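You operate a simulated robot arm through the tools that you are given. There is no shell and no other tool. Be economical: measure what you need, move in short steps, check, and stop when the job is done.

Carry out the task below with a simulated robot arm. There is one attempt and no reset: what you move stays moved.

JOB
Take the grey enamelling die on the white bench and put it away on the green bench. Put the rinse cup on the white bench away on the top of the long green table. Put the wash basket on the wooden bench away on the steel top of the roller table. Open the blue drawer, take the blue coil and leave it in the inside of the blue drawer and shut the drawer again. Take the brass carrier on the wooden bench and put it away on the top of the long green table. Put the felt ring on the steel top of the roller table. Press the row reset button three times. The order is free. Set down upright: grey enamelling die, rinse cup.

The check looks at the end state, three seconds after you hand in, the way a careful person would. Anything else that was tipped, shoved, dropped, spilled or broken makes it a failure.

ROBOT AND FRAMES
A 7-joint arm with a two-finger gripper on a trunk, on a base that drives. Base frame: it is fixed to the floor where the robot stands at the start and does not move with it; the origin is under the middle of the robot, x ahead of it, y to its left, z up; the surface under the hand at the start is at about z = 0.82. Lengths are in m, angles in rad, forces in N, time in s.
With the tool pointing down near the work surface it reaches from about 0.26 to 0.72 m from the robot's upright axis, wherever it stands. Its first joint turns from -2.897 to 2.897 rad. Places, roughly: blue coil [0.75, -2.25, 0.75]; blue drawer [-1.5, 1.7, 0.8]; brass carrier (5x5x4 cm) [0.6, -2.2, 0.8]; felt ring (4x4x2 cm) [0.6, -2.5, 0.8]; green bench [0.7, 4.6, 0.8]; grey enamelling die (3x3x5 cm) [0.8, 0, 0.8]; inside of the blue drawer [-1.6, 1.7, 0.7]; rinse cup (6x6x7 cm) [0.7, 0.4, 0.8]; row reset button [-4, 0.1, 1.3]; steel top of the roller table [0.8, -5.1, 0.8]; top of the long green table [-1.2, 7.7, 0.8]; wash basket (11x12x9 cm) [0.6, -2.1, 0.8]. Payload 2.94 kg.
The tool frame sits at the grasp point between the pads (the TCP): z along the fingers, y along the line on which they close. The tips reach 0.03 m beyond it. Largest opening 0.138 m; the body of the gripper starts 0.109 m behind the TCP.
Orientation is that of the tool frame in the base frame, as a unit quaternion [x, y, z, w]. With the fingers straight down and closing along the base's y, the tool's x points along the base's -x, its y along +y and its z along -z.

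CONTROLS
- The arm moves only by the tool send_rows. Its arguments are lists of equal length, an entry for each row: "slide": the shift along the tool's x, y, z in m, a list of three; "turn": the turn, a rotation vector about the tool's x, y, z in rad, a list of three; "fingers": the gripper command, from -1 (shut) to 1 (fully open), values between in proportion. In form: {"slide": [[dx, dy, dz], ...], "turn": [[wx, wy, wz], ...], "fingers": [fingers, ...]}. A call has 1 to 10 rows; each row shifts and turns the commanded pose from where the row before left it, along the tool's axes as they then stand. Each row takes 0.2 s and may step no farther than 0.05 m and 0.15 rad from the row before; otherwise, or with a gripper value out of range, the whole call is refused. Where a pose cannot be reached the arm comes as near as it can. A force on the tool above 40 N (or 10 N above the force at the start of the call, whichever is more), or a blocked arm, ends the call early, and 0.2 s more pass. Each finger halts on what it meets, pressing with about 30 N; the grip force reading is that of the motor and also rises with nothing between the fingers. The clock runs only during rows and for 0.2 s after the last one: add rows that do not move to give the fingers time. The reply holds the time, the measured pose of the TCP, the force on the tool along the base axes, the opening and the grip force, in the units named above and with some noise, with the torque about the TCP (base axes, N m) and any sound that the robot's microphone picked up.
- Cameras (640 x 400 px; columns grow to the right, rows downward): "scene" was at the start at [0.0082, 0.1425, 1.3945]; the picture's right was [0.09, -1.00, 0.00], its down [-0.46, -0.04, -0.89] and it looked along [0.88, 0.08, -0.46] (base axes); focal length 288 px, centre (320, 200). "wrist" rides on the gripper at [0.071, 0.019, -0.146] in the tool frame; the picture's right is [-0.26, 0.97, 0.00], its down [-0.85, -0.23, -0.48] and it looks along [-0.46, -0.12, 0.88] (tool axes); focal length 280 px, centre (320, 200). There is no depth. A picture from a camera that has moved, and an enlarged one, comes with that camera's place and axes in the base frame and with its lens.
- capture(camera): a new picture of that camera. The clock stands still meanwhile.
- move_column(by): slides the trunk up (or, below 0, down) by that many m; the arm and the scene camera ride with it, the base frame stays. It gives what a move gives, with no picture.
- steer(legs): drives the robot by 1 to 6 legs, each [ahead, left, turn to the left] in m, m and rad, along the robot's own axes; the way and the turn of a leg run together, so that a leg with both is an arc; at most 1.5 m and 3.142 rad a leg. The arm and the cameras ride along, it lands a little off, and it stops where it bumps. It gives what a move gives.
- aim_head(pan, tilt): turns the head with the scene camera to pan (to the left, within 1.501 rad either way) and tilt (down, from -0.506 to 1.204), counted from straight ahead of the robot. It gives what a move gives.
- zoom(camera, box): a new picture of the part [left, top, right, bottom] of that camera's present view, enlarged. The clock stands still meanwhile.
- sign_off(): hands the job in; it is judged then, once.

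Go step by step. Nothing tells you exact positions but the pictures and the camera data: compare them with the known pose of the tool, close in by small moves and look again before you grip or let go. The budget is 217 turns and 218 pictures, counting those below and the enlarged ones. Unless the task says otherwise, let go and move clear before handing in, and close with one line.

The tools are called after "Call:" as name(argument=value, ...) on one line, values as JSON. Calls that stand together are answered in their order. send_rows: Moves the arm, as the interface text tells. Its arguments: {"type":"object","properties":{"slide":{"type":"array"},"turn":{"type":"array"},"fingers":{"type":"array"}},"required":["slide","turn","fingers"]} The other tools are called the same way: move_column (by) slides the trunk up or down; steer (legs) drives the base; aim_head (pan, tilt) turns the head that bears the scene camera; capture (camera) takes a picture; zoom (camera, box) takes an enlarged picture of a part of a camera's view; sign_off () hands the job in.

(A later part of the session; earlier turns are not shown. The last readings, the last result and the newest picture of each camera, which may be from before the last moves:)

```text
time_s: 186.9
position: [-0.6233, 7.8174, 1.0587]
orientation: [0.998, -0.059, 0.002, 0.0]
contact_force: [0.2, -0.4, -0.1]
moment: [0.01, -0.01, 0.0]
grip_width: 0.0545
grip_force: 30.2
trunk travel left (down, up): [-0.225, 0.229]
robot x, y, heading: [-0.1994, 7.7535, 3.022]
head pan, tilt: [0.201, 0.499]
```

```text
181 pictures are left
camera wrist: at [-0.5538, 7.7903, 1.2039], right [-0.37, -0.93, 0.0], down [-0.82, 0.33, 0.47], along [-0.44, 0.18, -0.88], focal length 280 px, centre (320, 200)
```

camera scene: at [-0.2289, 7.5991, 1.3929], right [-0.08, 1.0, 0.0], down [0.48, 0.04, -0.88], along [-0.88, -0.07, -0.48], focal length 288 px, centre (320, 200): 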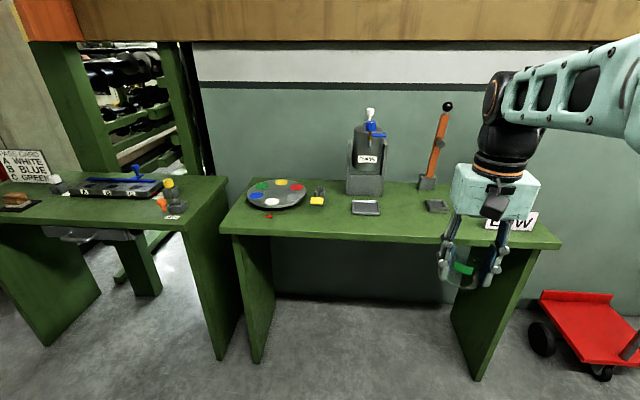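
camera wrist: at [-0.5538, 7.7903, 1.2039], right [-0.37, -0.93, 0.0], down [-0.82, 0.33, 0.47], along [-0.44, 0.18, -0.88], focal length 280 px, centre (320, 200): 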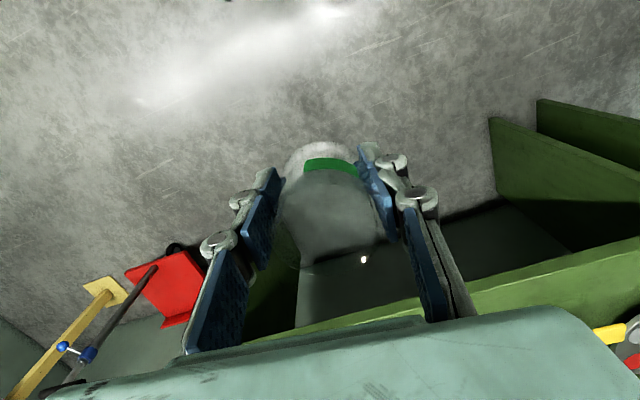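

The table is clear around [-1.15, 7.86], between the tray and the small black box. I'll straighten up and drive closer.

Call:
zoom(camera="scene", box=[400, 190, 560, 290])

Call:
steer(legs=[[0, 0, 0.12], [0.36, 0, 0]])

Call:
capture(camera="scene")

```text
4.00 times, centred on (480, 240) of scene
camera zoom: at [-0.2289, 7.5991, 1.3929], right [-0.08, 1.0, 0.0], down [0.48, 0.04, -0.88], along [-0.88, -0.07, -0.48], focal length 1151 px, centre (-320, 40)
```

zoom: 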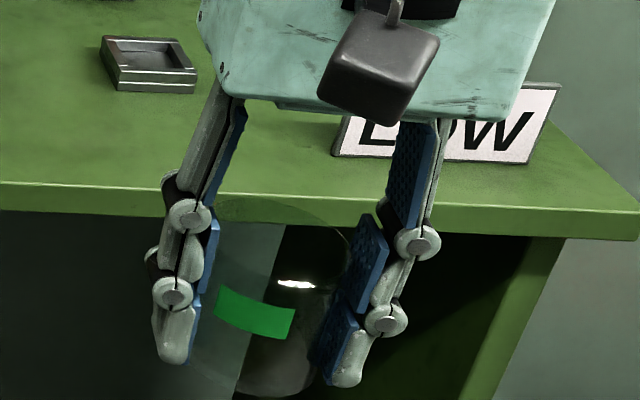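

```text
time_s: 189.8
position: [-0.9895, 7.7686, 1.0593]
orientation: [1.0, -0.002, 0.002, -0.001]
contact_force: [0.1, 0.2, 0.0]
moment: [0.0, -0.02, -0.01]
grip_width: 0.0543
grip_force: 29.6
trunk travel left (down, up): [-0.225, 0.229]
robot x, y, heading: [-0.5592, 7.7527, 3.137]
head pan, tilt: [0.201, 0.499]
```

```text
179 pictures are left
camera scene: at [-0.5737, 7.5977, 1.3929], right [-0.2, 0.98, 0.0], down [0.47, 0.09, -0.88], along [-0.86, -0.17, -0.48], focal length 288 px, centre (320, 200)
```

scene: 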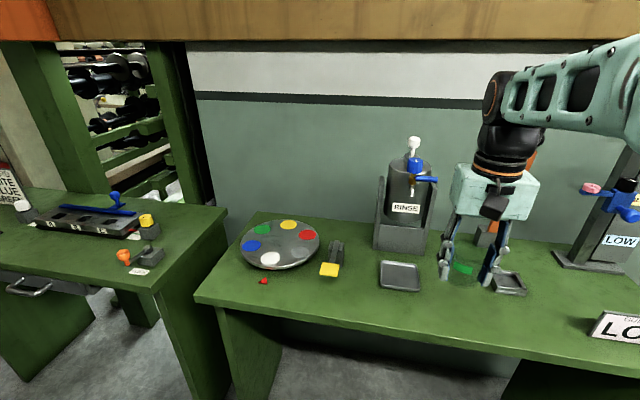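

The spot [-1.14, 7.85] is free on the table. I'll move over it and stop a little above the surface.

Call:
send_rows(slide=[[-0.03, -0.016, 0.03], [-0.03, -0.016, 0.03], [-0.03, -0.016, 0.03], [-0.03, -0.016, 0.03], [-0.03, -0.016, 0.03], [0, 0, 0.015], [0, 0, 0]], turn=[[0, 0, 0], [0, 0, 0], [0, 0, 0], [0, 0, 0], [0, 0, 0], [0, 0, 0], [0, 0, 0]], fingers=[-1, -1, -1, -1, -1, -1, -1])

Call:
aim_head(pan=-0.4, tilt=0.6)

Call:
capture(camera="scene")

Call:
capture(camera="wrist")

```text
time_s: 191.4
position: [-1.1393, 7.8507, 0.8913]
orientation: [1.0, -0.002, 0.003, -0.001]
contact_force: [0.1, -0.4, -0.4]
moment: [0.01, -0.02, -0.01]
grip_width: 0.0545
grip_force: 29.6
trunk travel left (down, up): [-0.225, 0.229]
robot x, y, heading: [-0.5633, 7.7498, 3.14]
head pan, tilt: [0.201, 0.499]
```

```text
time_s: 192.4
position: [-1.1395, 7.8503, 0.8912]
orientation: [1.0, -0.002, 0.001, -0.001]
contact_force: [0.4, 1.6, -0.7]
moment: [0.02, 0.02, 0.02]
grip_width: 0.0543
grip_force: 30.2
trunk travel left (down, up): [-0.225, 0.229]
robot x, y, heading: [-0.561, 7.754, 3.137]
head pan, tilt: [-0.4, 0.6]
```

```text
178 pictures are left
camera scene: at [-0.5658, 7.6501, 1.3839], right [0.39, 0.92, 0.0], down [0.52, -0.22, -0.83], along [-0.76, 0.32, -0.56], focal length 288 px, centre (320, 200)
```

scene: 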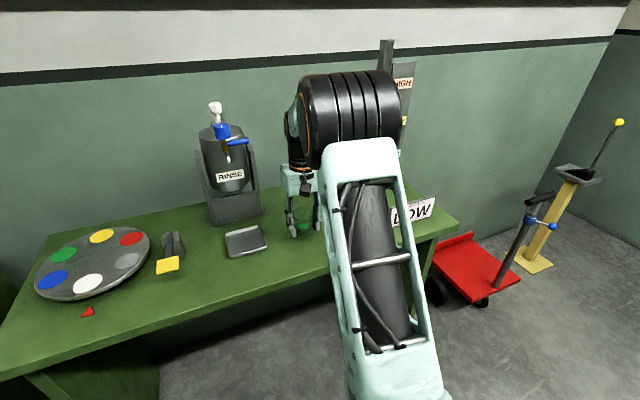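

```text
177 pictures are left
camera wrist: at [-1.0674, 7.831, 1.0361], right [-0.27, -0.96, 0.0], down [-0.85, 0.23, 0.47], along [-0.46, 0.13, -0.88], focal length 280 px, centre (320, 200)
```

wrist: 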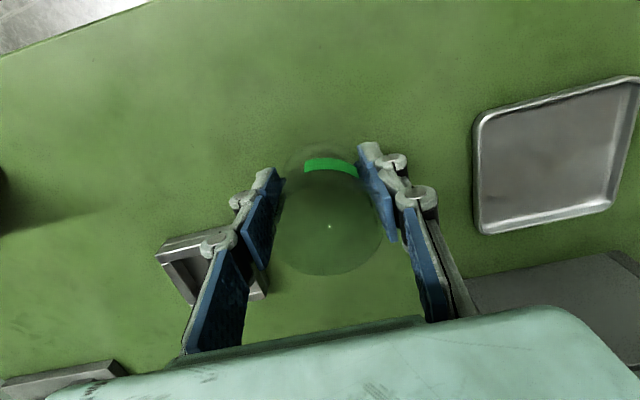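

The spot is clear. I'll lower gently until contact.

Call:
send_rows(slide=[[0, 0, 0.015], [0, 0, 0.008], [0, 0, 0.004], [0, 0, 0.003], [0, 0, 0.002], [0, 0, 0.002], [0, 0, 0]], turn=[[0, 0, 0], [0, 0, 0], [0, 0, 0], [0, 0, 0], [0, 0, 0], [0, 0, 0], [0, 0, 0]], fingers=[-1, -1, -1, -1, -1, -1, -1])

Call:
zoom(camera="scene", box=[240, 150, 400, 250])

```text
time_s: 193.4
position: [-1.1412, 7.8491, 0.873]
orientation: [1.0, -0.001, -0.006, -0.002]
contact_force: [2.4, -0.1, 18.2]
moment: [-0.16, -0.21, 0.0]
grip_width: 0.0541
grip_force: 30.1
trunk travel left (down, up): [-0.225, 0.229]
robot x, y, heading: [-0.5578, 7.7504, 3.143]
head pan, tilt: [-0.4, 0.6]
stopped in row 4: the force on the tool passed its limit at 44 N (the readings are from after the stop); the commanded pose is now the measured one
```

```text
4.00 times, centred on (320, 200) of scene
camera zoom: at [-0.5631, 7.6497, 1.3838], right [0.39, 0.92, 0.0], down [0.52, -0.22, -0.83], along [-0.76, 0.32, -0.56], focal length 1151 px, centre (320, 200)
```

zoom: 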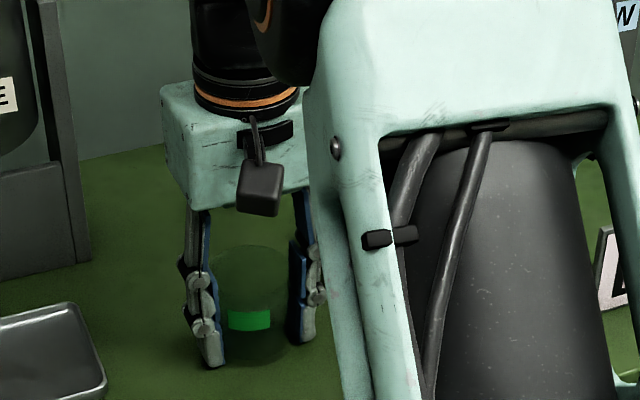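

Contact came at z = 0.873, meaning the cup had slid down a little in the grip but stands level. I'll relieve the pressure and release it.

Call:
send_rows(slide=[[0, 0, -0.0015], [0, 0, 0], [0, 0, 0], [0, 0, 0], [0, 0, 0]], turn=[[0, 0, 0], [0, 0, 0], [0, 0, 0], [0, 0, 0], [0, 0, 0]], fingers=[-1, -0.1, 0.1, 0.3, 0.3])

Call:
capture(camera="wrist")

Call:
zoom(camera="scene", box=[240, 150, 400, 250])

```text
time_s: 194.6
position: [-1.1426, 7.8492, 0.871]
orientation: [1.0, -0.002, -0.003, -0.001]
contact_force: [-0.6, -0.2, 0.4]
moment: [-0.01, 0.01, 0.0]
grip_width: 0.0898
grip_force: 0.1
trunk travel left (down, up): [-0.225, 0.229]
robot x, y, heading: [-0.5606, 7.7479, 3.136]
head pan, tilt: [-0.4, 0.6]
```

```text
175 pictures are left
camera wrist: at [-1.0694, 7.8302, 1.0147], right [-0.26, -0.96, 0.0], down [-0.85, 0.23, 0.48], along [-0.46, 0.13, -0.88], focal length 280 px, centre (320, 200)
```

wrist: 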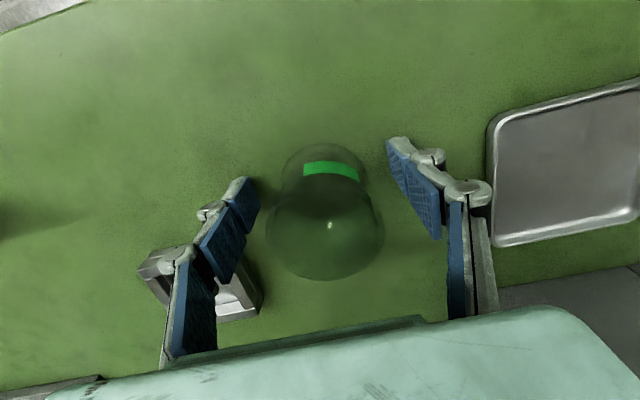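

```text
4.00 times, centred on (320, 200) of scene
camera zoom: at [-0.5656, 7.6501, 1.3838], right [0.39, 0.92, 0.0], down [0.52, -0.22, -0.83], along [-0.76, 0.32, -0.56], focal length 1151 px, centre (320, 200)
```

zoom: 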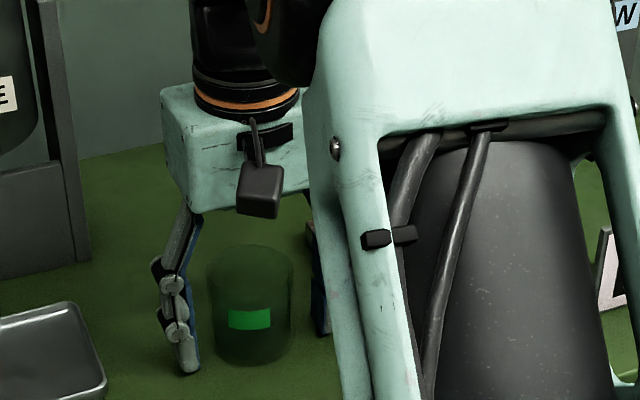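

The cup stands upright on the long green table. I'll rise, draw back, and look around.

Call:
send_rows(slide=[[0, 0, -0.03], [0, 0, -0.04], [0, 0, -0.045], [0.03, 0.01, -0.035], [0.04, 0.01, -0.02], [0.04, 0.01, -0.01], [0.04, 0.01, 0], [0.03, 0.01, 0]], turn=[[0, 0, 0], [0, 0, 0], [0, 0, 0], [0, 0, 0], [0, 0, 0], [0, 0, 0], [0, 0, 0], [0, 0, 0]], fingers=[0.3, 0.3, 0.3, 0.3, 0.3, 0.3, 0.3, 0.3])

Call:
capture(camera="scene")

Call:
steer(legs=[[-0.25, 0, 0]])

Call:
aim_head(pan=1.45, tilt=0.3)

Call:
capture(camera="scene")

```text
time_s: 196.4
position: [-0.9592, 7.8018, 1.0479]
orientation: [1.0, -0.001, -0.003, 0.0]
contact_force: [-0.4, -0.3, 0.3]
moment: [0.01, -0.02, 0.04]
grip_width: 0.0897
grip_force: 0.0
trunk travel left (down, up): [-0.225, 0.229]
robot x, y, heading: [-0.5632, 7.75, 3.141]
head pan, tilt: [-0.4, 0.6]
```

```text
173 pictures are left
camera scene: at [-0.5654, 7.6501, 1.3839], right [0.39, 0.92, 0.0], down [0.52, -0.22, -0.83], along [-0.76, 0.32, -0.56], focal length 288 px, centre (320, 200)
```

scene: 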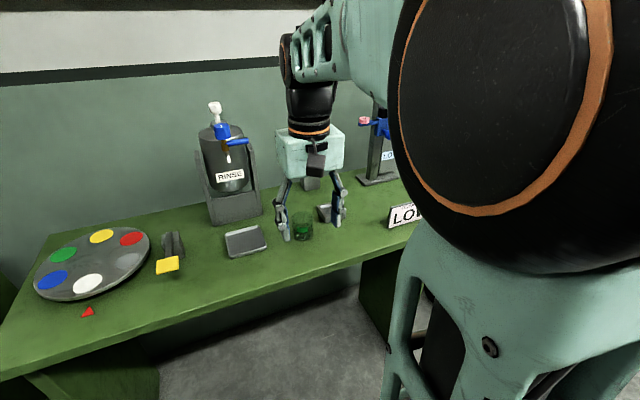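

```text
time_s: 198.2
position: [-0.702, 7.8032, 1.049]
orientation: [1.0, -0.005, -0.003, -0.001]
contact_force: [-0.1, 0.5, -0.2]
moment: [-0.01, -0.02, 0.01]
grip_width: 0.0898
grip_force: 0.2
trunk travel left (down, up): [-0.225, 0.229]
robot x, y, heading: [-0.3048, 7.749, 3.128]
head pan, tilt: [-0.4, 0.6]
```

```text
time_s: 200.1
position: [-0.701, 7.8017, 1.0483]
orientation: [1.0, -0.004, -0.002, -0.001]
contact_force: [0.3, -0.2, 0.0]
moment: [-0.01, 0.04, 0.02]
grip_width: 0.0897
grip_force: 0.1
trunk travel left (down, up): [-0.225, 0.229]
robot x, y, heading: [-0.3036, 7.7483, 3.129]
head pan, tilt: [1.45, 0.3]
```

```text
172 pictures are left
camera scene: at [-0.2406, 7.5207, 1.4113], right [-0.99, 0.13, 0.0], down [0.04, 0.29, -0.96], along [-0.12, -0.95, -0.3], focal length 288 px, centre (320, 200)
```

scene: 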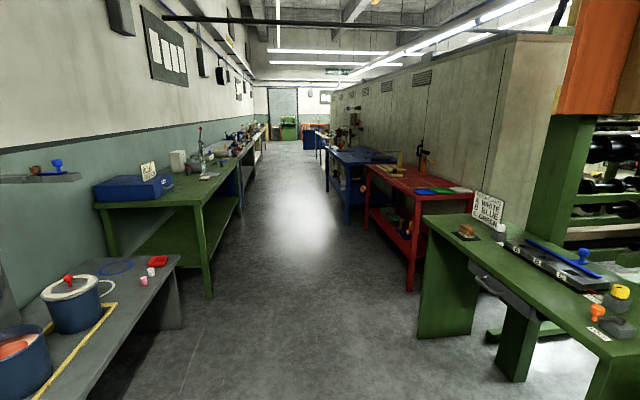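

The aisle back is clear. I'll strafe to the blue drawer at y ≈ 1.7, keeping the robot facing -x.

Call:
steer(legs=[[0, 1.5, 0.012], [0, 1.5, 0], [0, 1.5, 0]])

Call:
steer(legs=[[0, 1.5, 0]])

Call:
aim_head(pan=0.0, tilt=0.5)

Call:
capture(camera="scene")

```text
time_s: 239.1
position: [-0.8427, 3.3137, 1.049]
orientation: [1.0, -0.015, -0.002, -0.001]
contact_force: [0.4, -0.5, 0.3]
moment: [0.02, 0.03, 0.01]
grip_width: 0.0895
grip_force: 0.0
trunk travel left (down, up): [-0.225, 0.229]
robot x, y, heading: [-0.4476, 3.253, 3.113]
head pan, tilt: [1.45, 0.3]
```

```text
time_s: 252.2
position: [-0.8849, 1.8381, 1.0486]
orientation: [1.0, -0.013, -0.002, -0.001]
contact_force: [-0.1, -0.3, 0.7]
moment: [-0.01, -0.01, 0.0]
grip_width: 0.0899
grip_force: 0.1
trunk travel left (down, up): [-0.225, 0.229]
robot x, y, heading: [-0.4888, 1.78, 3.113]
head pan, tilt: [1.45, 0.3]
```

```text
time_s: 253.8
position: [-0.8844, 1.8378, 1.0481]
orientation: [1.0, -0.013, -0.002, -0.001]
contact_force: [0.4, -0.6, -0.7]
moment: [0.0, -0.01, -0.04]
grip_width: 0.0897
grip_force: 0.1
trunk travel left (down, up): [-0.225, 0.229]
robot x, y, heading: [-0.4891, 1.7751, 3.119]
head pan, tilt: [0.0, 0.499]
```

```text
171 pictures are left
camera scene: at [-0.5055, 1.6274, 1.3951], right [-0.14, 0.99, 0.0], down [0.45, 0.06, -0.89], along [-0.88, -0.13, -0.46], focal length 288 px, centre (320, 200)
```

scene: 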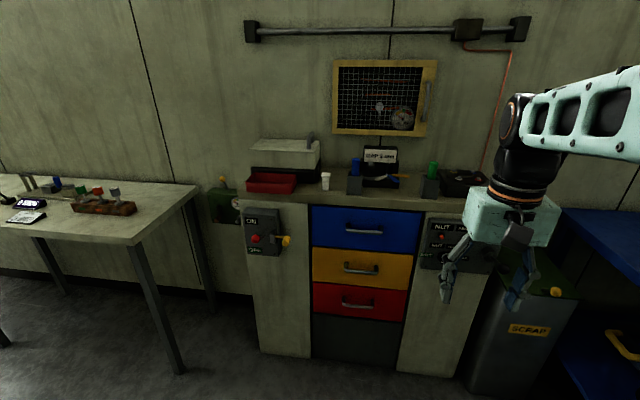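

The blue drawer is the top one of the cabinet, with its handle at about [-1.52, 1.66, 0.75]. I'll zoom in to study the handle and check for items on the counter.

Call:
zoom(camera="scene", box=[290, 180, 450, 280])

Call:
zoom(camera="scene", box=[240, 120, 500, 282])

```text
4.00 times, centred on (370, 230) of scene
camera zoom: at [-0.5055, 1.6274, 1.3951], right [-0.14, 0.99, 0.0], down [0.45, 0.06, -0.89], along [-0.88, -0.13, -0.46], focal length 1151 px, centre (120, 80)
```

zoom: 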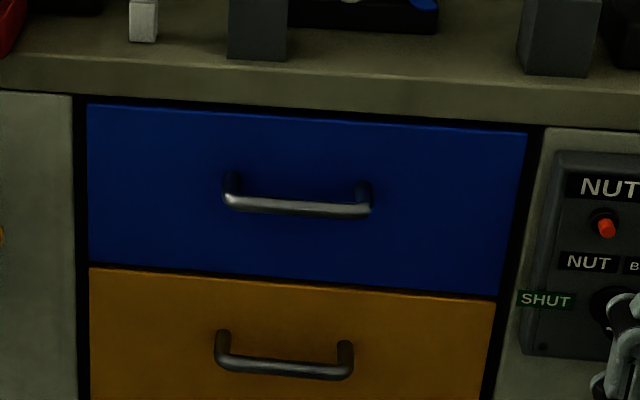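

```text
2.46 times, centred on (370, 201) of scene
camera zoom: at [-0.5055, 1.6274, 1.3951], right [-0.14, 0.99, 0.0], down [0.45, 0.06, -0.89], along [-0.88, -0.13, -0.46], focal length 708 px, centre (197, 198)
```

zoom: 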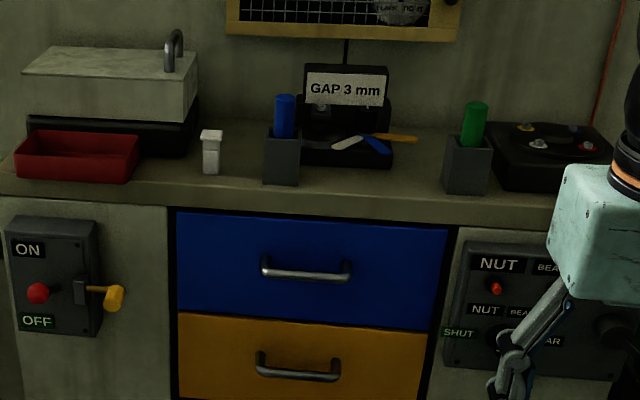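

The handle is a horizontal bar. I'll grip it with the fingers pointing horizontally, closing vertically, so I start by rolling the tool 90° about its axis.

Call:
send_rows(slide=[[0, 0, 0], [0, 0, 0], [0, 0, 0], [0, 0, 0], [0, 0, 0], [0, 0, 0], [0, 0, 0], [0, 0, 0], [0, 0, 0], [0, 0, 0]], turn=[[0, 0, 0.15], [0, 0, 0.15], [0, 0, 0.15], [0, 0, 0.15], [0, 0, 0.15], [0, 0, 0.15], [0, 0, 0.15], [0, 0, 0.15], [0, 0, 0.15], [0, 0, 0.15]], fingers=[0.3, 0.3, 0.3, 0.3, 0.3, 0.3, 0.3, 0.3, 0.3, 0.3])

Call:
send_rows(slide=[[0, 0.02, 0], [0, 0.0198, 0.003], [0, 0.0191, 0.0059], [0, 0.018, 0.0087], [0, 0.0165, 0.0113], [0, 0.0146, 0.0136], [0, 0.0124, 0.0157], [0, 0.01, 0.0173], [0, 0.0072, 0.0186], [0, 0.0044, 0.0195]], turn=[[-0.15, 0, 0], [-0.15, 0, 0], [-0.15, 0, 0], [-0.15, 0, 0], [-0.15, 0, 0], [-0.15, 0, 0], [-0.15, 0, 0], [-0.15, 0, 0], [-0.15, 0, 0], [-0.15, 0, 0]], fingers=[0.3, 0.3, 0.3, 0.3, 0.3, 0.3, 0.3, 0.3, 0.3, 0.3])

Call:
capture(camera="scene")

Call:
capture(camera="wrist")

```text
time_s: 256.0
position: [-0.8846, 1.8374, 1.049]
orientation: [0.721, -0.693, -0.003, 0.001]
contact_force: [-0.1, 0.3, 0.3]
moment: [0.0, -0.02, -0.03]
grip_width: 0.0896
grip_force: 0.0
trunk travel left (down, up): [-0.225, 0.229]
robot x, y, heading: [-0.4894, 1.7807, 3.119]
head pan, tilt: [0.0, 0.499]
```

```text
time_s: 258.2
position: [-1.0819, 1.8288, 1.0633]
orientation: [0.528, -0.505, -0.474, 0.492]
contact_force: [-0.2, -1.5, 0.6]
moment: [0.0, -0.01, -0.13]
grip_width: 0.0895
grip_force: 0.1
out of reach, approached as far as the arm can: row 7
trunk travel left (down, up): [-0.225, 0.229]
robot x, y, heading: [-0.4893, 1.7765, 3.112]
head pan, tilt: [0.0, 0.499]
```

```text
168 pictures are left
camera scene: at [-0.5075, 1.6405, 1.3926], right [0.03, 1.0, 0.0], down [0.48, -0.01, -0.88], along [-0.88, 0.02, -0.48], focal length 288 px, centre (320, 200)
```

scene: 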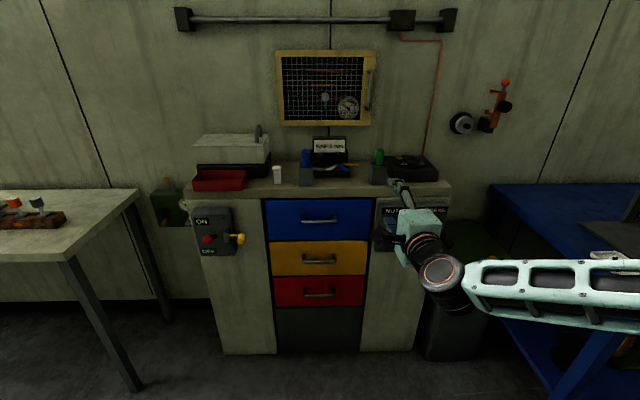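

```text
167 pictures are left
camera wrist: at [-0.9332, 1.7634, 1.091], right [-0.08, 0.26, 0.96], down [0.45, 0.87, -0.2], along [-0.89, 0.42, -0.18], focal length 280 px, centre (320, 200)
```

wrist: 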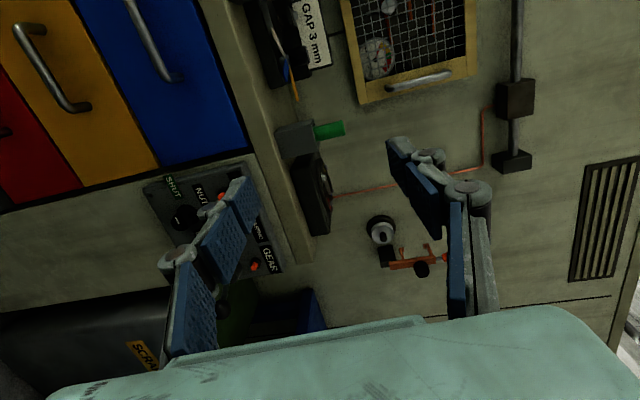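

The tool is close to horizontal. I'll lower the trunk, which also gives me a second view for ranging the handle.

Call:
move_column(by=-0.2)

Call:
capture(camera="scene")

Call:
capture(camera="wrist")

```text
time_s: 260.4
position: [-1.0789, 1.8295, 0.8639]
orientation: [0.528, -0.504, -0.473, 0.494]
contact_force: [0.6, -0.3, -0.8]
moment: [-0.03, -0.02, 0.01]
grip_width: 0.0897
grip_force: 0.1
trunk travel left (down, up): [-0.025, 0.429]
robot x, y, heading: [-0.4896, 1.7796, 3.111]
head pan, tilt: [0.0, 0.499]
```

```text
166 pictures are left
camera scene: at [-0.5059, 1.6428, 1.193], right [0.03, 1.0, 0.0], down [0.48, -0.01, -0.88], along [-0.88, 0.02, -0.48], focal length 288 px, centre (320, 200)
```

scene: 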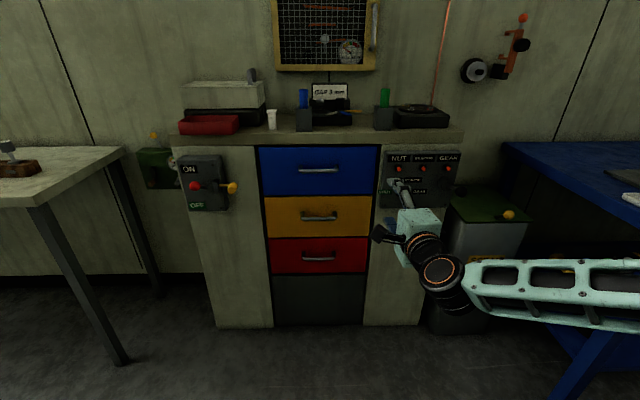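

```text
165 pictures are left
camera wrist: at [-0.9319, 1.7646, 0.8922], right [-0.08, 0.26, 0.96], down [0.45, 0.87, -0.2], along [-0.89, 0.42, -0.18], focal length 280 px, centre (320, 200)
```

wrist: 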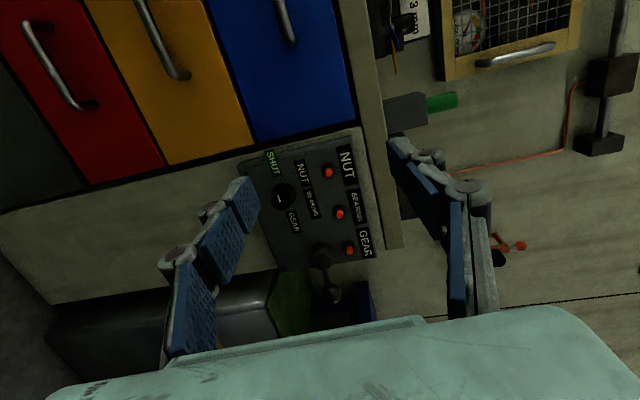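

I triangulate the bar at about x = -1.41, y = 1.655, z = 0.82. I'll drive forward and left to line up in front of it.

Call:
steer(legs=[[0.2, 0.15, 0.03]])

Call:
capture(camera="scene")

Call:
capture(camera="wrist")

```text
time_s: 262.3
position: [-1.2891, 1.6656, 0.8645]
orientation: [0.536, -0.496, -0.465, 0.5]
contact_force: [-0.7, -0.3, -1.2]
moment: [-0.02, 0.02, -0.03]
grip_width: 0.0898
grip_force: 0.0
trunk travel left (down, up): [-0.025, 0.429]
robot x, y, heading: [-0.6951, 1.6315, -3.139]
head pan, tilt: [0.0, 0.499]
```

```text
164 pictures are left
camera scene: at [-0.7095, 1.4973, 1.193], right [0.0, 1.0, 0.0], down [0.48, 0.0, -0.88], along [-0.88, 0.0, -0.48], focal length 288 px, centre (320, 200)
```

scene: 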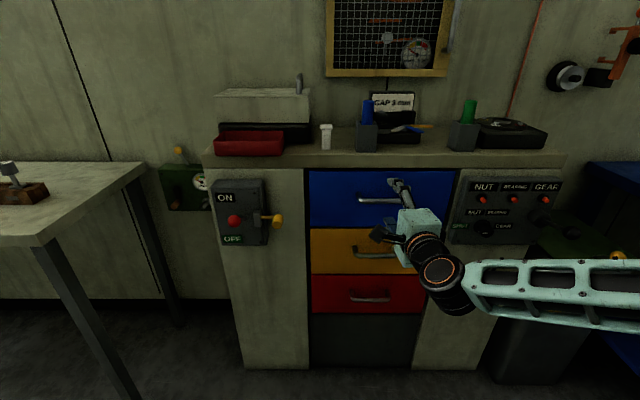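

```text
163 pictures are left
camera wrist: at [-1.139, 1.6062, 0.8922], right [-0.08, 0.25, 0.96], down [0.43, 0.88, -0.2], along [-0.9, 0.39, -0.18], focal length 280 px, centre (320, 200)
```

wrist: 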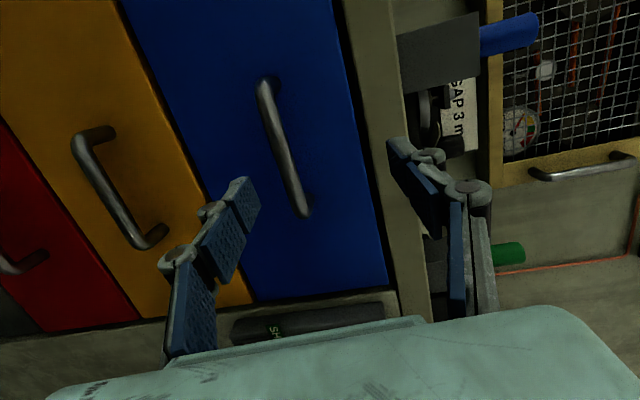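

The bar's centre is at about [-1.38, 1.66, 0.823]. I'll narrow the fingers, drop 4 cm, then advance so the bar sits between the pads.

Call:
send_rows(slide=[[0, -0.018, 0], [0, -0.0183, 0], [0, 0, 0.02], [0, 0, 0.02], [0, 0, 0]], turn=[[0, 0, 0], [0, 0, 0], [0, 0, 0], [0, 0, 0], [0, 0, 0]], fingers=[-0.2, -0.2, -0.2, -0.2, -0.2])

Call:
capture(camera="wrist")

Call:
zoom(camera="scene", box=[320, 150, 480, 250])

```text
time_s: 263.5
position: [-1.3276, 1.6618, 0.8231]
orientation: [0.535, -0.496, -0.465, 0.501]
contact_force: [-0.1, 1.0, 1.2]
moment: [0.0, -0.02, 0.03]
grip_width: 0.0552
grip_force: 0.0
trunk travel left (down, up): [-0.025, 0.429]
robot x, y, heading: [-0.6957, 1.6326, -3.136]
head pan, tilt: [0.0, 0.499]
```

```text
162 pictures are left
camera wrist: at [-1.177, 1.6023, 0.8511], right [-0.08, 0.25, 0.96], down [0.43, 0.88, -0.2], along [-0.9, 0.39, -0.18], focal length 280 px, centre (320, 200)
```

wrist: 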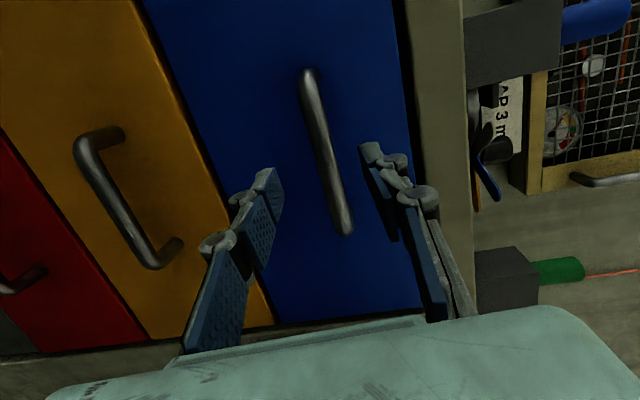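

```text
4.00 times, centred on (400, 200) of scene
camera zoom: at [-0.7095, 1.4973, 1.1929], right [0.0, 1.0, 0.0], down [0.48, 0.0, -0.88], along [-0.88, 0.0, -0.48], focal length 1151 px, centre (0, 200)
```

zoom: 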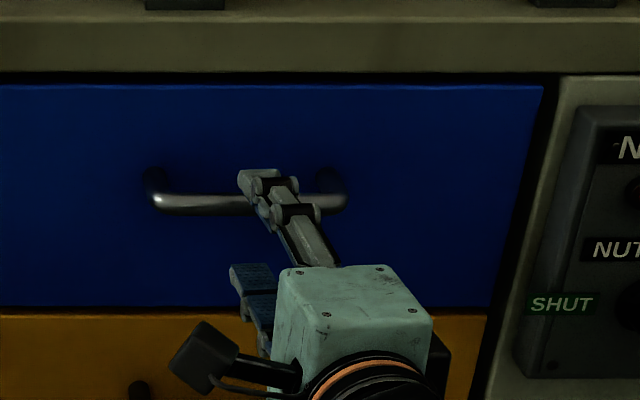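

The bar lies centred between the fingers. I'll advance 4.5 cm and close on it.

Call:
send_rows(slide=[[0, 0.001, 0.02], [0, 0.001, 0.015], [0, 0.001, 0.01], [0, 0, 0], [0, 0, 0], [0, 0, 0], [0, 0, 0]], turn=[[0, 0, 0], [0, 0, 0], [0, 0, 0], [0, 0, 0], [0, 0, 0], [0, 0, 0], [0, 0, 0]], fingers=[-0.2, -0.2, -0.2, -1, -1, -1, -1])

Call:
capture(camera="wrist")

```text
time_s: 265.1
position: [-1.3707, 1.6579, 0.8253]
orientation: [0.536, -0.497, -0.465, 0.5]
contact_force: [-1.1, -1.0, -6.1]
moment: [-0.32, -0.06, 0.04]
grip_width: 0.0145
grip_force: 40.7
trunk travel left (down, up): [-0.025, 0.429]
robot x, y, heading: [-0.6934, 1.6316, -3.133]
head pan, tilt: [0.0, 0.499]
```

```text
160 pictures are left
camera wrist: at [-1.2214, 1.5978, 0.8532], right [-0.09, 0.26, 0.96], down [0.43, 0.88, -0.2], along [-0.9, 0.39, -0.18], focal length 280 px, centre (320, 200)
```

wrist: 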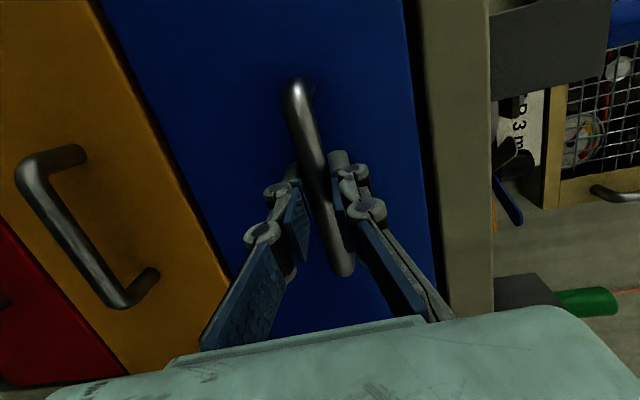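

The bar is gripped. I'll pull the drawer open by driving straight back.

Call:
steer(legs=[[-0.14, 0, 0], [-0.13, 0, 0]])

Call:
capture(camera="scene")

```text
time_s: 267.3
position: [-1.1061, 1.6556, 0.8266]
orientation: [0.537, -0.494, -0.465, 0.501]
contact_force: [2.4, -0.7, 1.2]
moment: [0.05, -0.01, 0.01]
grip_width: 0.0003
grip_force: 28.1
trunk travel left (down, up): [-0.025, 0.429]
robot x, y, heading: [-0.4299, 1.6373, -3.133]
head pan, tilt: [0.0, 0.499]
```

```text
159 pictures are left
camera scene: at [-0.4437, 1.4984, 1.193], right [-0.01, 1.0, 0.0], down [0.48, 0.0, -0.88], along [-0.88, -0.01, -0.48], focal length 288 px, centre (320, 200)
```

scene: 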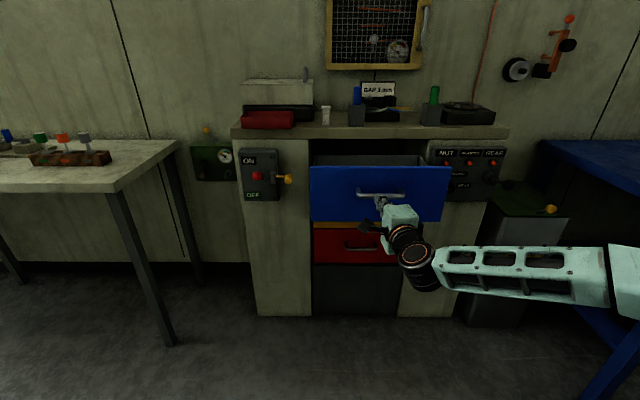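

The drawer is open by about 22 cm, and the grip slipped off right at the end of the pull. I'll back clear, raise the trunk and bring the tool back to pointing down.

Call:
steer(legs=[[-0.12, 0, 0]])

Call:
move_column(by=0.2)

Call:
send_rows(slide=[[0, -0.0044, -0.0195], [0, -0.0072, -0.0186], [0, -0.01, -0.0173], [0, -0.0124, -0.0157], [0, -0.0146, -0.0136], [0, -0.0165, -0.0113], [0, -0.018, -0.0087], [0, -0.0191, -0.0059], [0, -0.0198, -0.003], [0, -0.02, 0]], turn=[[0.15, 0, 0], [0.15, 0, 0], [0.15, 0, 0], [0.15, 0, 0], [0.15, 0, 0], [0.15, 0, 0], [0.15, 0, 0], [0.15, 0, 0], [0.15, 0, 0], [0.15, 0, 0]], fingers=[0.3, 0.3, 0.3, 0.3, 0.3, 0.3, 0.3, 0.3, 0.3, 0.3])

Call:
send_rows(slide=[[0, 0, 0], [0, 0, 0], [0, 0, 0], [0, 0, 0], [0, 0, 0], [0, 0, 0], [0, 0, 0], [0, 0, 0], [0, 0, 0], [0, 0, 0]], turn=[[0, 0, -0.15], [0, 0, -0.15], [0, 0, -0.15], [0, 0, -0.15], [0, 0, -0.15], [0, 0, -0.15], [0, 0, -0.15], [0, 0, -0.15], [0, 0, -0.15], [0, 0, -0.15]], fingers=[0.3, 0.3, 0.3, 0.3, 0.3, 0.3, 0.3, 0.3, 0.3, 0.3])

Call:
aim_head(pan=0.0, tilt=0.7)

Call:
capture(camera="scene")

```text
time_s: 268.5
position: [-0.9865, 1.6562, 0.8279]
orientation: [0.537, -0.495, -0.464, 0.501]
contact_force: [0.4, 0.2, -0.2]
moment: [0.0, -0.01, -0.01]
grip_width: 0.0002
grip_force: 28.2
trunk travel left (down, up): [-0.025, 0.429]
robot x, y, heading: [-0.3084, 1.6363, -3.135]
head pan, tilt: [0.0, 0.499]
```

```text
time_s: 270.7
position: [-0.9868, 1.6558, 1.0263]
orientation: [0.537, -0.495, -0.464, 0.501]
contact_force: [0.4, 0.1, 0.0]
moment: [0.02, -0.01, 0.04]
grip_width: 0.0001
grip_force: 28.5
trunk travel left (down, up): [-0.225, 0.229]
robot x, y, heading: [-0.3107, 1.6348, -3.132]
head pan, tilt: [0.0, 0.499]
```

```text
time_s: 272.9
position: [-0.79, 1.6727, 0.9972]
orientation: [0.735, -0.678, -0.003, -0.001]
contact_force: [-0.4, 0.6, 0.3]
moment: [-0.01, 0.03, -0.01]
grip_width: 0.0896
grip_force: 0.0
trunk travel left (down, up): [-0.225, 0.229]
robot x, y, heading: [-0.3097, 1.6332, -3.133]
head pan, tilt: [0.0, 0.499]
```

```text
time_s: 275.1
position: [-0.7892, 1.6711, 0.9974]
orientation: [1.0, 0.006, -0.003, -0.001]
contact_force: [1.1, 0.1, -0.9]
moment: [0.04, 0.0, 0.0]
grip_width: 0.0898
grip_force: 0.0
trunk travel left (down, up): [-0.225, 0.229]
robot x, y, heading: [-0.3138, 1.6322, -3.134]
head pan, tilt: [0.0, 0.499]
```

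```text
time_s: 275.8
position: [-0.7898, 1.6725, 0.9963]
orientation: [1.0, 0.005, -0.003, -0.001]
contact_force: [-0.3, 0.0, 0.3]
moment: [0.0, -0.05, -0.01]
grip_width: 0.0897
grip_force: 0.1
trunk travel left (down, up): [-0.225, 0.229]
robot x, y, heading: [-0.308, 1.6351, -3.133]
head pan, tilt: [0.0, 0.7]
```

```text
158 pictures are left
camera scene: at [-0.3183, 1.4993, 1.3753], right [-0.01, 1.0, 0.0], down [0.64, 0.0, -0.77], along [-0.77, -0.01, -0.64], focal length 288 px, centre (320, 200)
```

scene: 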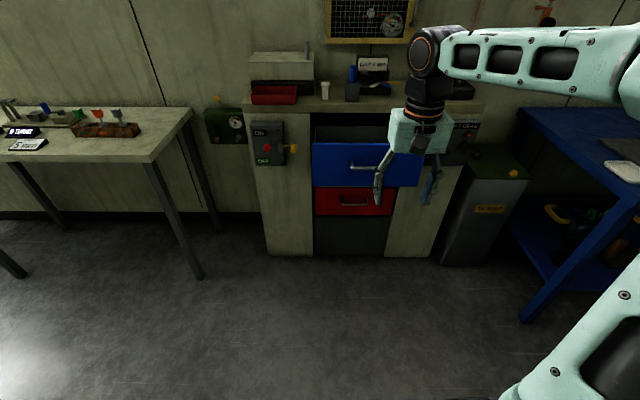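

The drawer is open as planned. Now I'll raise the hand, turn around and drive to the wooden bench near y = -2.2.

Call:
send_rows(slide=[[0.02, 0, -0.04], [0.02, 0, -0.04]], turn=[[0, 0, 0], [0, 0, 0]], fingers=[0.3, 0.3])

Call:
steer(legs=[[0, 0, -3.14], [0, -1.5, 0], [0, -1.3, 0]])

Call:
aim_head(pan=-0.7, tilt=0.4)

Call:
capture(camera="scene")

```text
time_s: 276.4
position: [-0.751, 1.673, 1.0753]
orientation: [1.0, 0.005, -0.003, -0.002]
contact_force: [-0.5, 0.2, 0.6]
moment: [-0.03, -0.04, 0.01]
grip_width: 0.0897
grip_force: 0.0
trunk travel left (down, up): [-0.225, 0.229]
robot x, y, heading: [-0.3115, 1.6349, -3.136]
head pan, tilt: [0.0, 0.7]
```

```text
time_s: 308.3
position: [0.1715, -1.1946, 1.0761]
orientation: [-0.012, 1.0, -0.001, 0.003]
contact_force: [-0.8, 0.3, -0.5]
moment: [0.01, 0.02, -0.02]
grip_width: 0.0898
grip_force: 0.1
trunk travel left (down, up): [-0.225, 0.229]
robot x, y, heading: [-0.2673, -1.1618, 0.025]
head pan, tilt: [0.0, 0.7]
```

```text
time_s: 309.4
position: [0.1712, -1.1946, 1.0747]
orientation: [-0.013, 1.0, -0.001, 0.003]
contact_force: [-0.8, 0.2, 0.2]
moment: [0.01, 0.01, -0.02]
grip_width: 0.0897
grip_force: 0.0
trunk travel left (down, up): [-0.225, 0.229]
robot x, y, heading: [-0.2701, -1.1638, 0.023]
head pan, tilt: [-0.7, 0.4]
```

```text
157 pictures are left
camera scene: at [-0.2831, -1.0896, 1.4021], right [-0.63, -0.78, 0.0], down [-0.3, 0.24, -0.92], along [0.72, -0.58, -0.39], focal length 288 px, centre (320, 200)
```

scene: 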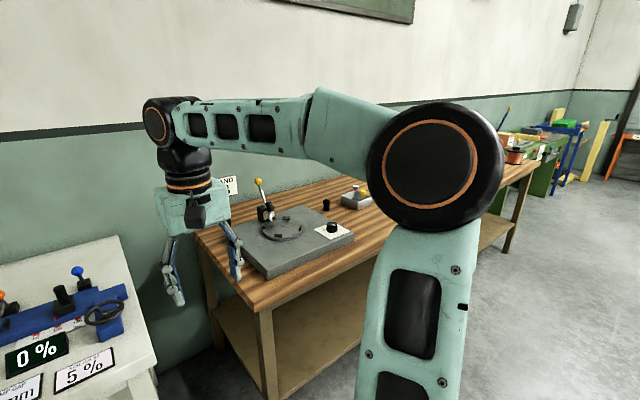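

The wooden bench is just to the right, so I'll continue about 1 m further and look straight at it.

Call:
steer(legs=[[0, -1.05, -0.023]])

Call:
aim_head(pan=0.1, tilt=0.55)

Call:
capture(camera="scene")

Call:
capture(camera="wrist")

```text
time_s: 318.6
position: [0.1866, -2.2165, 1.0746]
orientation: [-0.005, 1.0, 0.0, 0.003]
contact_force: [-0.4, 1.2, -0.2]
moment: [0.01, 0.0, 0.01]
grip_width: 0.0898
grip_force: 0.0
trunk travel left (down, up): [-0.225, 0.229]
robot x, y, heading: [-0.2558, -2.1762, 0.009]
head pan, tilt: [-0.7, 0.4]
```

```text
time_s: 319.7
position: [0.1872, -2.2165, 1.0749]
orientation: [-0.006, 1.0, -0.002, 0.003]
contact_force: [-0.1, 0.1, -0.3]
moment: [0.03, 0.01, -0.04]
grip_width: 0.0895
grip_force: 0.1
trunk travel left (down, up): [-0.225, 0.229]
robot x, y, heading: [-0.2555, -2.1799, 0.006]
head pan, tilt: [0.099, 0.55]
```

```text
156 pictures are left
camera scene: at [-0.2483, -2.036, 1.3884], right [0.11, -0.99, 0.0], down [-0.52, -0.06, -0.85], along [0.85, 0.09, -0.52], focal length 288 px, centre (320, 200)
```

scene: 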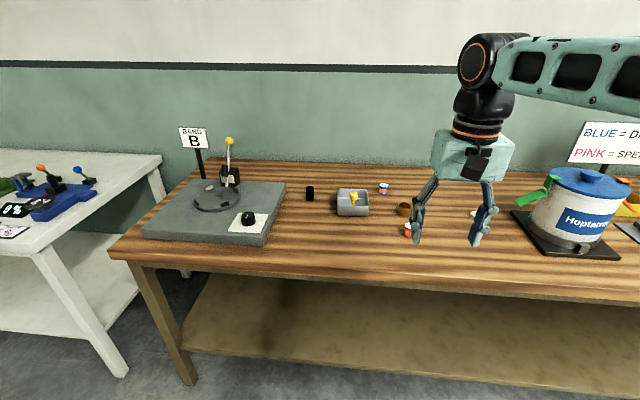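

```text
155 pictures are left
camera wrist: at [0.1156, -2.197, 1.2189], right [0.25, 0.97, 0.0], down [0.85, -0.22, 0.48], along [0.47, -0.12, -0.88], focal length 280 px, centre (320, 200)
```

wrist: 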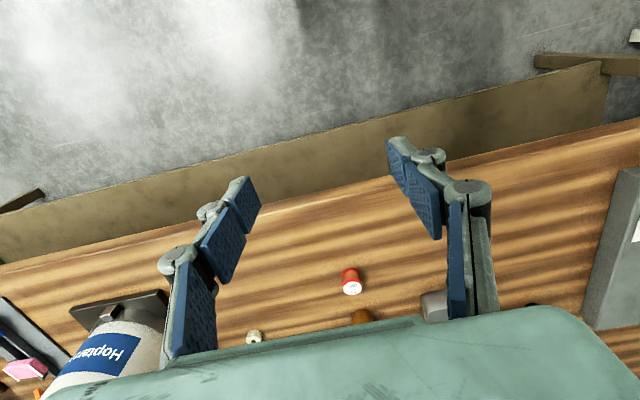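

Call:
zoom(camera="scene", box=[290, 160, 450, 260])

Call:
zoom(camera="scene", box=[440, 150, 640, 275])

```text
4.00 times, centred on (370, 210) of scene
camera zoom: at [-0.2483, -2.036, 1.3884], right [0.11, -0.99, 0.0], down [-0.52, -0.06, -0.85], along [0.85, 0.09, -0.52], focal length 1151 px, centre (120, 160)
```

zoom: 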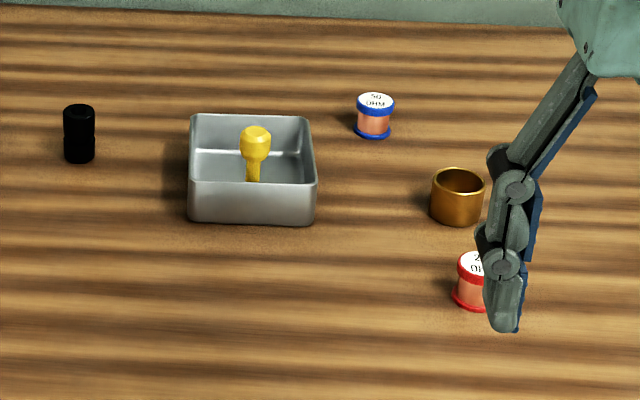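

```text
3.20 times, centred on (540, 212) of scene
camera zoom: at [-0.2483, -2.036, 1.3884], right [0.11, -0.99, 0.0], down [-0.52, -0.06, -0.85], along [0.85, 0.09, -0.52], focal length 921 px, centre (-384, 160)
```

zoom: 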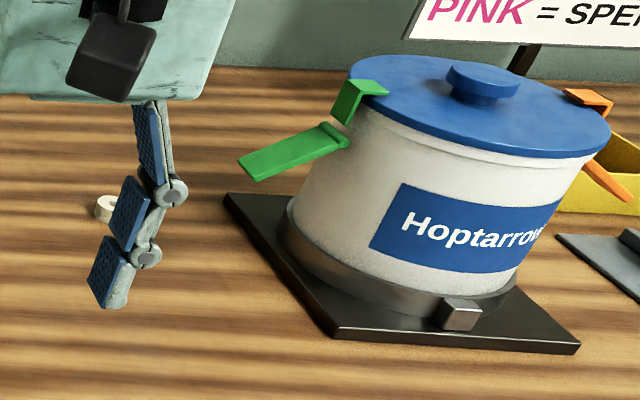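

I see the basket (grey tray with a yellow knob), the blue coil, the brass carrier, a red coil, and the white felt ring further right. I'll drive up to the bench.

Call:
steer(legs=[[0.3, 0, 0]])

Call:
capture(camera="scene")

Call:
capture(camera="wrist")

```text
time_s: 321.8
position: [0.4867, -2.2079, 1.0757]
orientation: [-0.01, 1.0, -0.001, 0.002]
contact_force: [0.7, 0.4, 0.6]
moment: [-0.02, -0.01, -0.03]
grip_width: 0.0896
grip_force: 0.0
trunk travel left (down, up): [-0.225, 0.229]
robot x, y, heading: [0.0456, -2.1767, 0.019]
head pan, tilt: [0.099, 0.55]
```

```text
152 pictures are left
camera scene: at [0.0507, -2.032, 1.3884], right [0.12, -0.99, 0.0], down [-0.52, -0.06, -0.85], along [0.85, 0.1, -0.52], focal length 288 px, centre (320, 200)
```

scene: 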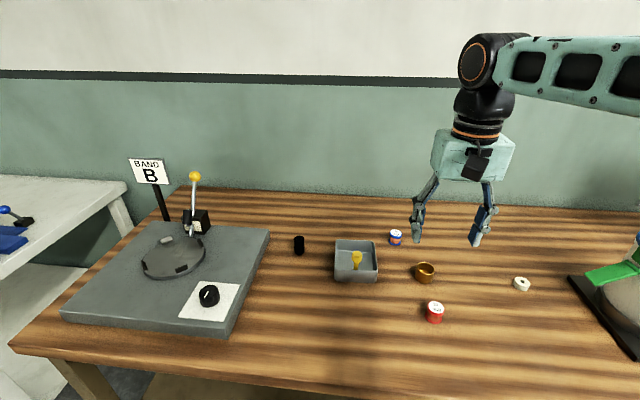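

```text
151 pictures are left
camera wrist: at [0.4162, -2.1896, 1.2189], right [0.24, 0.97, 0.0], down [0.85, -0.21, 0.48], along [0.47, -0.12, -0.88], focal length 280 px, centre (320, 200)
```

wrist: 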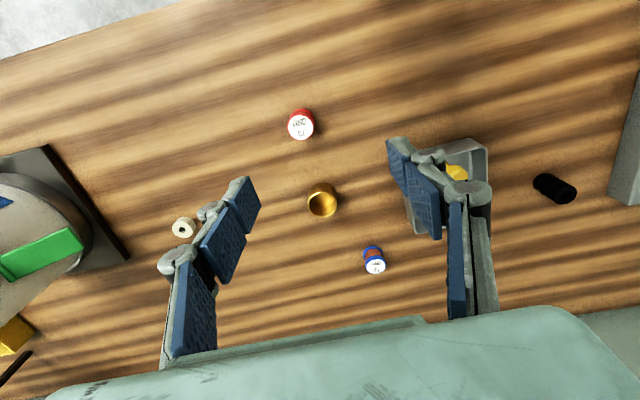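

The coil is at about [0.763, -2.178], near the limit of reach. I'll nudge forward 3 cm and then move over it.

Call:
steer(legs=[[0.028, 0, -0.01]])

Call:
send_rows(slide=[[-0.0355, 0.0035, 0.018], [-0.0355, 0.0035, 0.018], [-0.0355, 0.0035, 0.018], [-0.0355, 0.0035, 0.018], [-0.0355, 0.0035, 0.018], [-0.0355, 0.0035, 0.018], [-0.0355, 0.0035, 0.018], [0, 0, 0]], turn=[[0, 0, 0], [0, 0, 0], [0, 0, 0], [0, 0, 0], [0, 0, 0], [0, 0, 0], [0, 0, 0], [0, 0, 0]], fingers=[-0.15, -0.15, -0.15, -0.15, -0.15, -0.15, -0.15, -0.15])

Call:
capture(camera="wrist")

```text
time_s: 322.6
position: [0.5153, -2.2126, 1.0755]
orientation: [-0.004, 1.0, -0.002, 0.003]
contact_force: [-0.2, -0.3, -0.6]
moment: [0.0, -0.03, 0.0]
grip_width: 0.0895
grip_force: 0.0
trunk travel left (down, up): [-0.225, 0.229]
robot x, y, heading: [0.073, -2.1767, 0.008]
head pan, tilt: [0.099, 0.55]
```

```text
time_s: 324.4
position: [0.7625, -2.1868, 0.9514]
orientation: [-0.004, 1.0, -0.002, 0.002]
contact_force: [-0.6, -0.4, -0.9]
moment: [-0.01, 0.01, 0.0]
grip_width: 0.0588
grip_force: 0.0
trunk travel left (down, up): [-0.225, 0.229]
robot x, y, heading: [0.0762, -2.1714, 0.006]
head pan, tilt: [0.099, 0.55]
```

```text
150 pictures are left
camera wrist: at [0.6918, -2.1685, 1.0953], right [0.25, 0.97, 0.0], down [0.85, -0.22, 0.48], along [0.46, -0.12, -0.88], focal length 280 px, centre (320, 200)
```

wrist: 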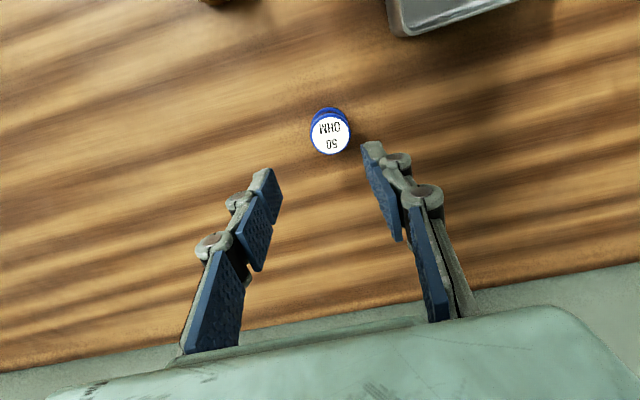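

The coil is at about [0.760, -2.177]. I'll shift 1 cm left, lower, and grip it.

Call:
send_rows(slide=[[0.002, 0.01, 0.02], [0, 0, 0.04], [0, 0, 0.037], [0, 0, 0], [0, 0, 0], [0, 0, 0], [0, 0, 0], [0, 0, 0]], turn=[[0, 0, 0], [0, 0, 0], [0, 0, 0], [0, 0, 0], [0, 0, 0], [0, 0, 0], [0, 0, 0], [0, 0, 0]], fingers=[0, 0, 0, 0, -1, -1, -1, -1])

Call:
capture(camera="wrist")

```text
time_s: 326.2
position: [0.7629, -2.1764, 0.8519]
orientation: [-0.004, 1.0, -0.001, 0.003]
contact_force: [-0.4, -0.1, 0.1]
moment: [0.01, 0.01, -0.04]
grip_width: 0.0344
grip_force: 29.6
trunk travel left (down, up): [-0.225, 0.229]
robot x, y, heading: [0.0737, -2.1753, 0.005]
head pan, tilt: [0.099, 0.55]
```

```text
149 pictures are left
camera wrist: at [0.692, -2.1578, 0.9948], right [0.25, 0.97, 0.0], down [0.85, -0.22, 0.48], along [0.47, -0.12, -0.88], focal length 280 px, centre (320, 200)
```

wrist: 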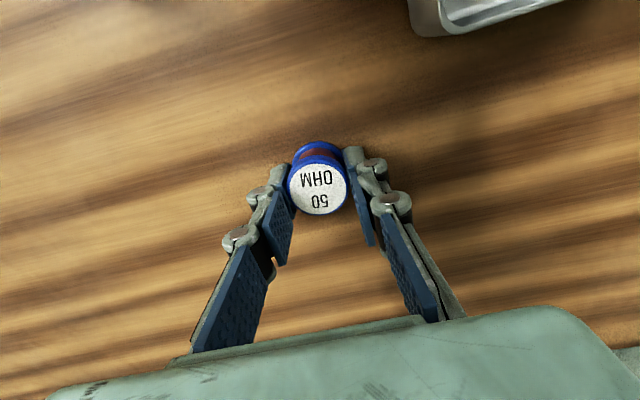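

The coil is gripped at 0.034 m. I'll lift and draw back.

Call:
send_rows(slide=[[0, 0, -0.02], [0, 0, -0.035], [0, 0, -0.035], [0.02, 0, -0.025], [0.035, 0, -0.02], [0.035, 0, -0.02], [0.035, 0, -0.02], [0.04, 0, -0.02], [0.045, 0, 0], [0.045, 0, 0]], turn=[[0, 0, 0], [0, 0, 0], [0, 0, 0], [0, 0, 0], [0, 0, 0], [0, 0, 0], [0, 0, 0], [0, 0, 0], [0, 0, 0], [0, 0, 0]], fingers=[-1, -1, -1, -1, -1, -1, -1, -1, -1, -1])

Call:
capture(camera="wrist")

```text
time_s: 328.4
position: [0.5072, -2.1764, 1.0475]
orientation: [-0.005, 1.0, -0.002, 0.002]
contact_force: [0.7, 1.2, -0.7]
moment: [0.01, 0.04, 0.01]
grip_width: 0.0346
grip_force: 29.4
trunk travel left (down, up): [-0.225, 0.229]
robot x, y, heading: [0.0723, -2.1732, 0.006]
head pan, tilt: [0.099, 0.55]
```

```text
148 pictures are left
camera wrist: at [0.4354, -2.1568, 1.1924], right [0.25, 0.97, 0.0], down [0.85, -0.22, 0.48], along [0.47, -0.12, -0.88], focal length 280 px, centre (320, 200)
```

wrist: 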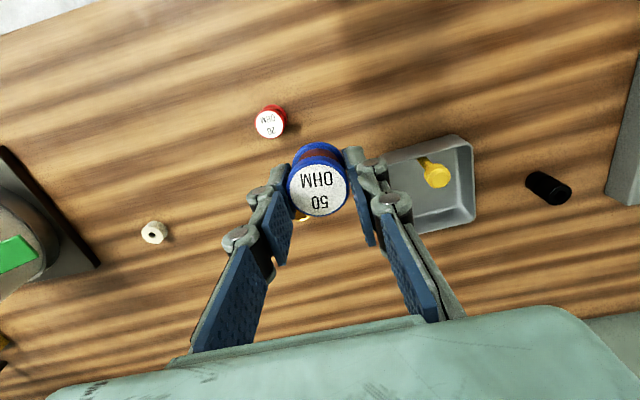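

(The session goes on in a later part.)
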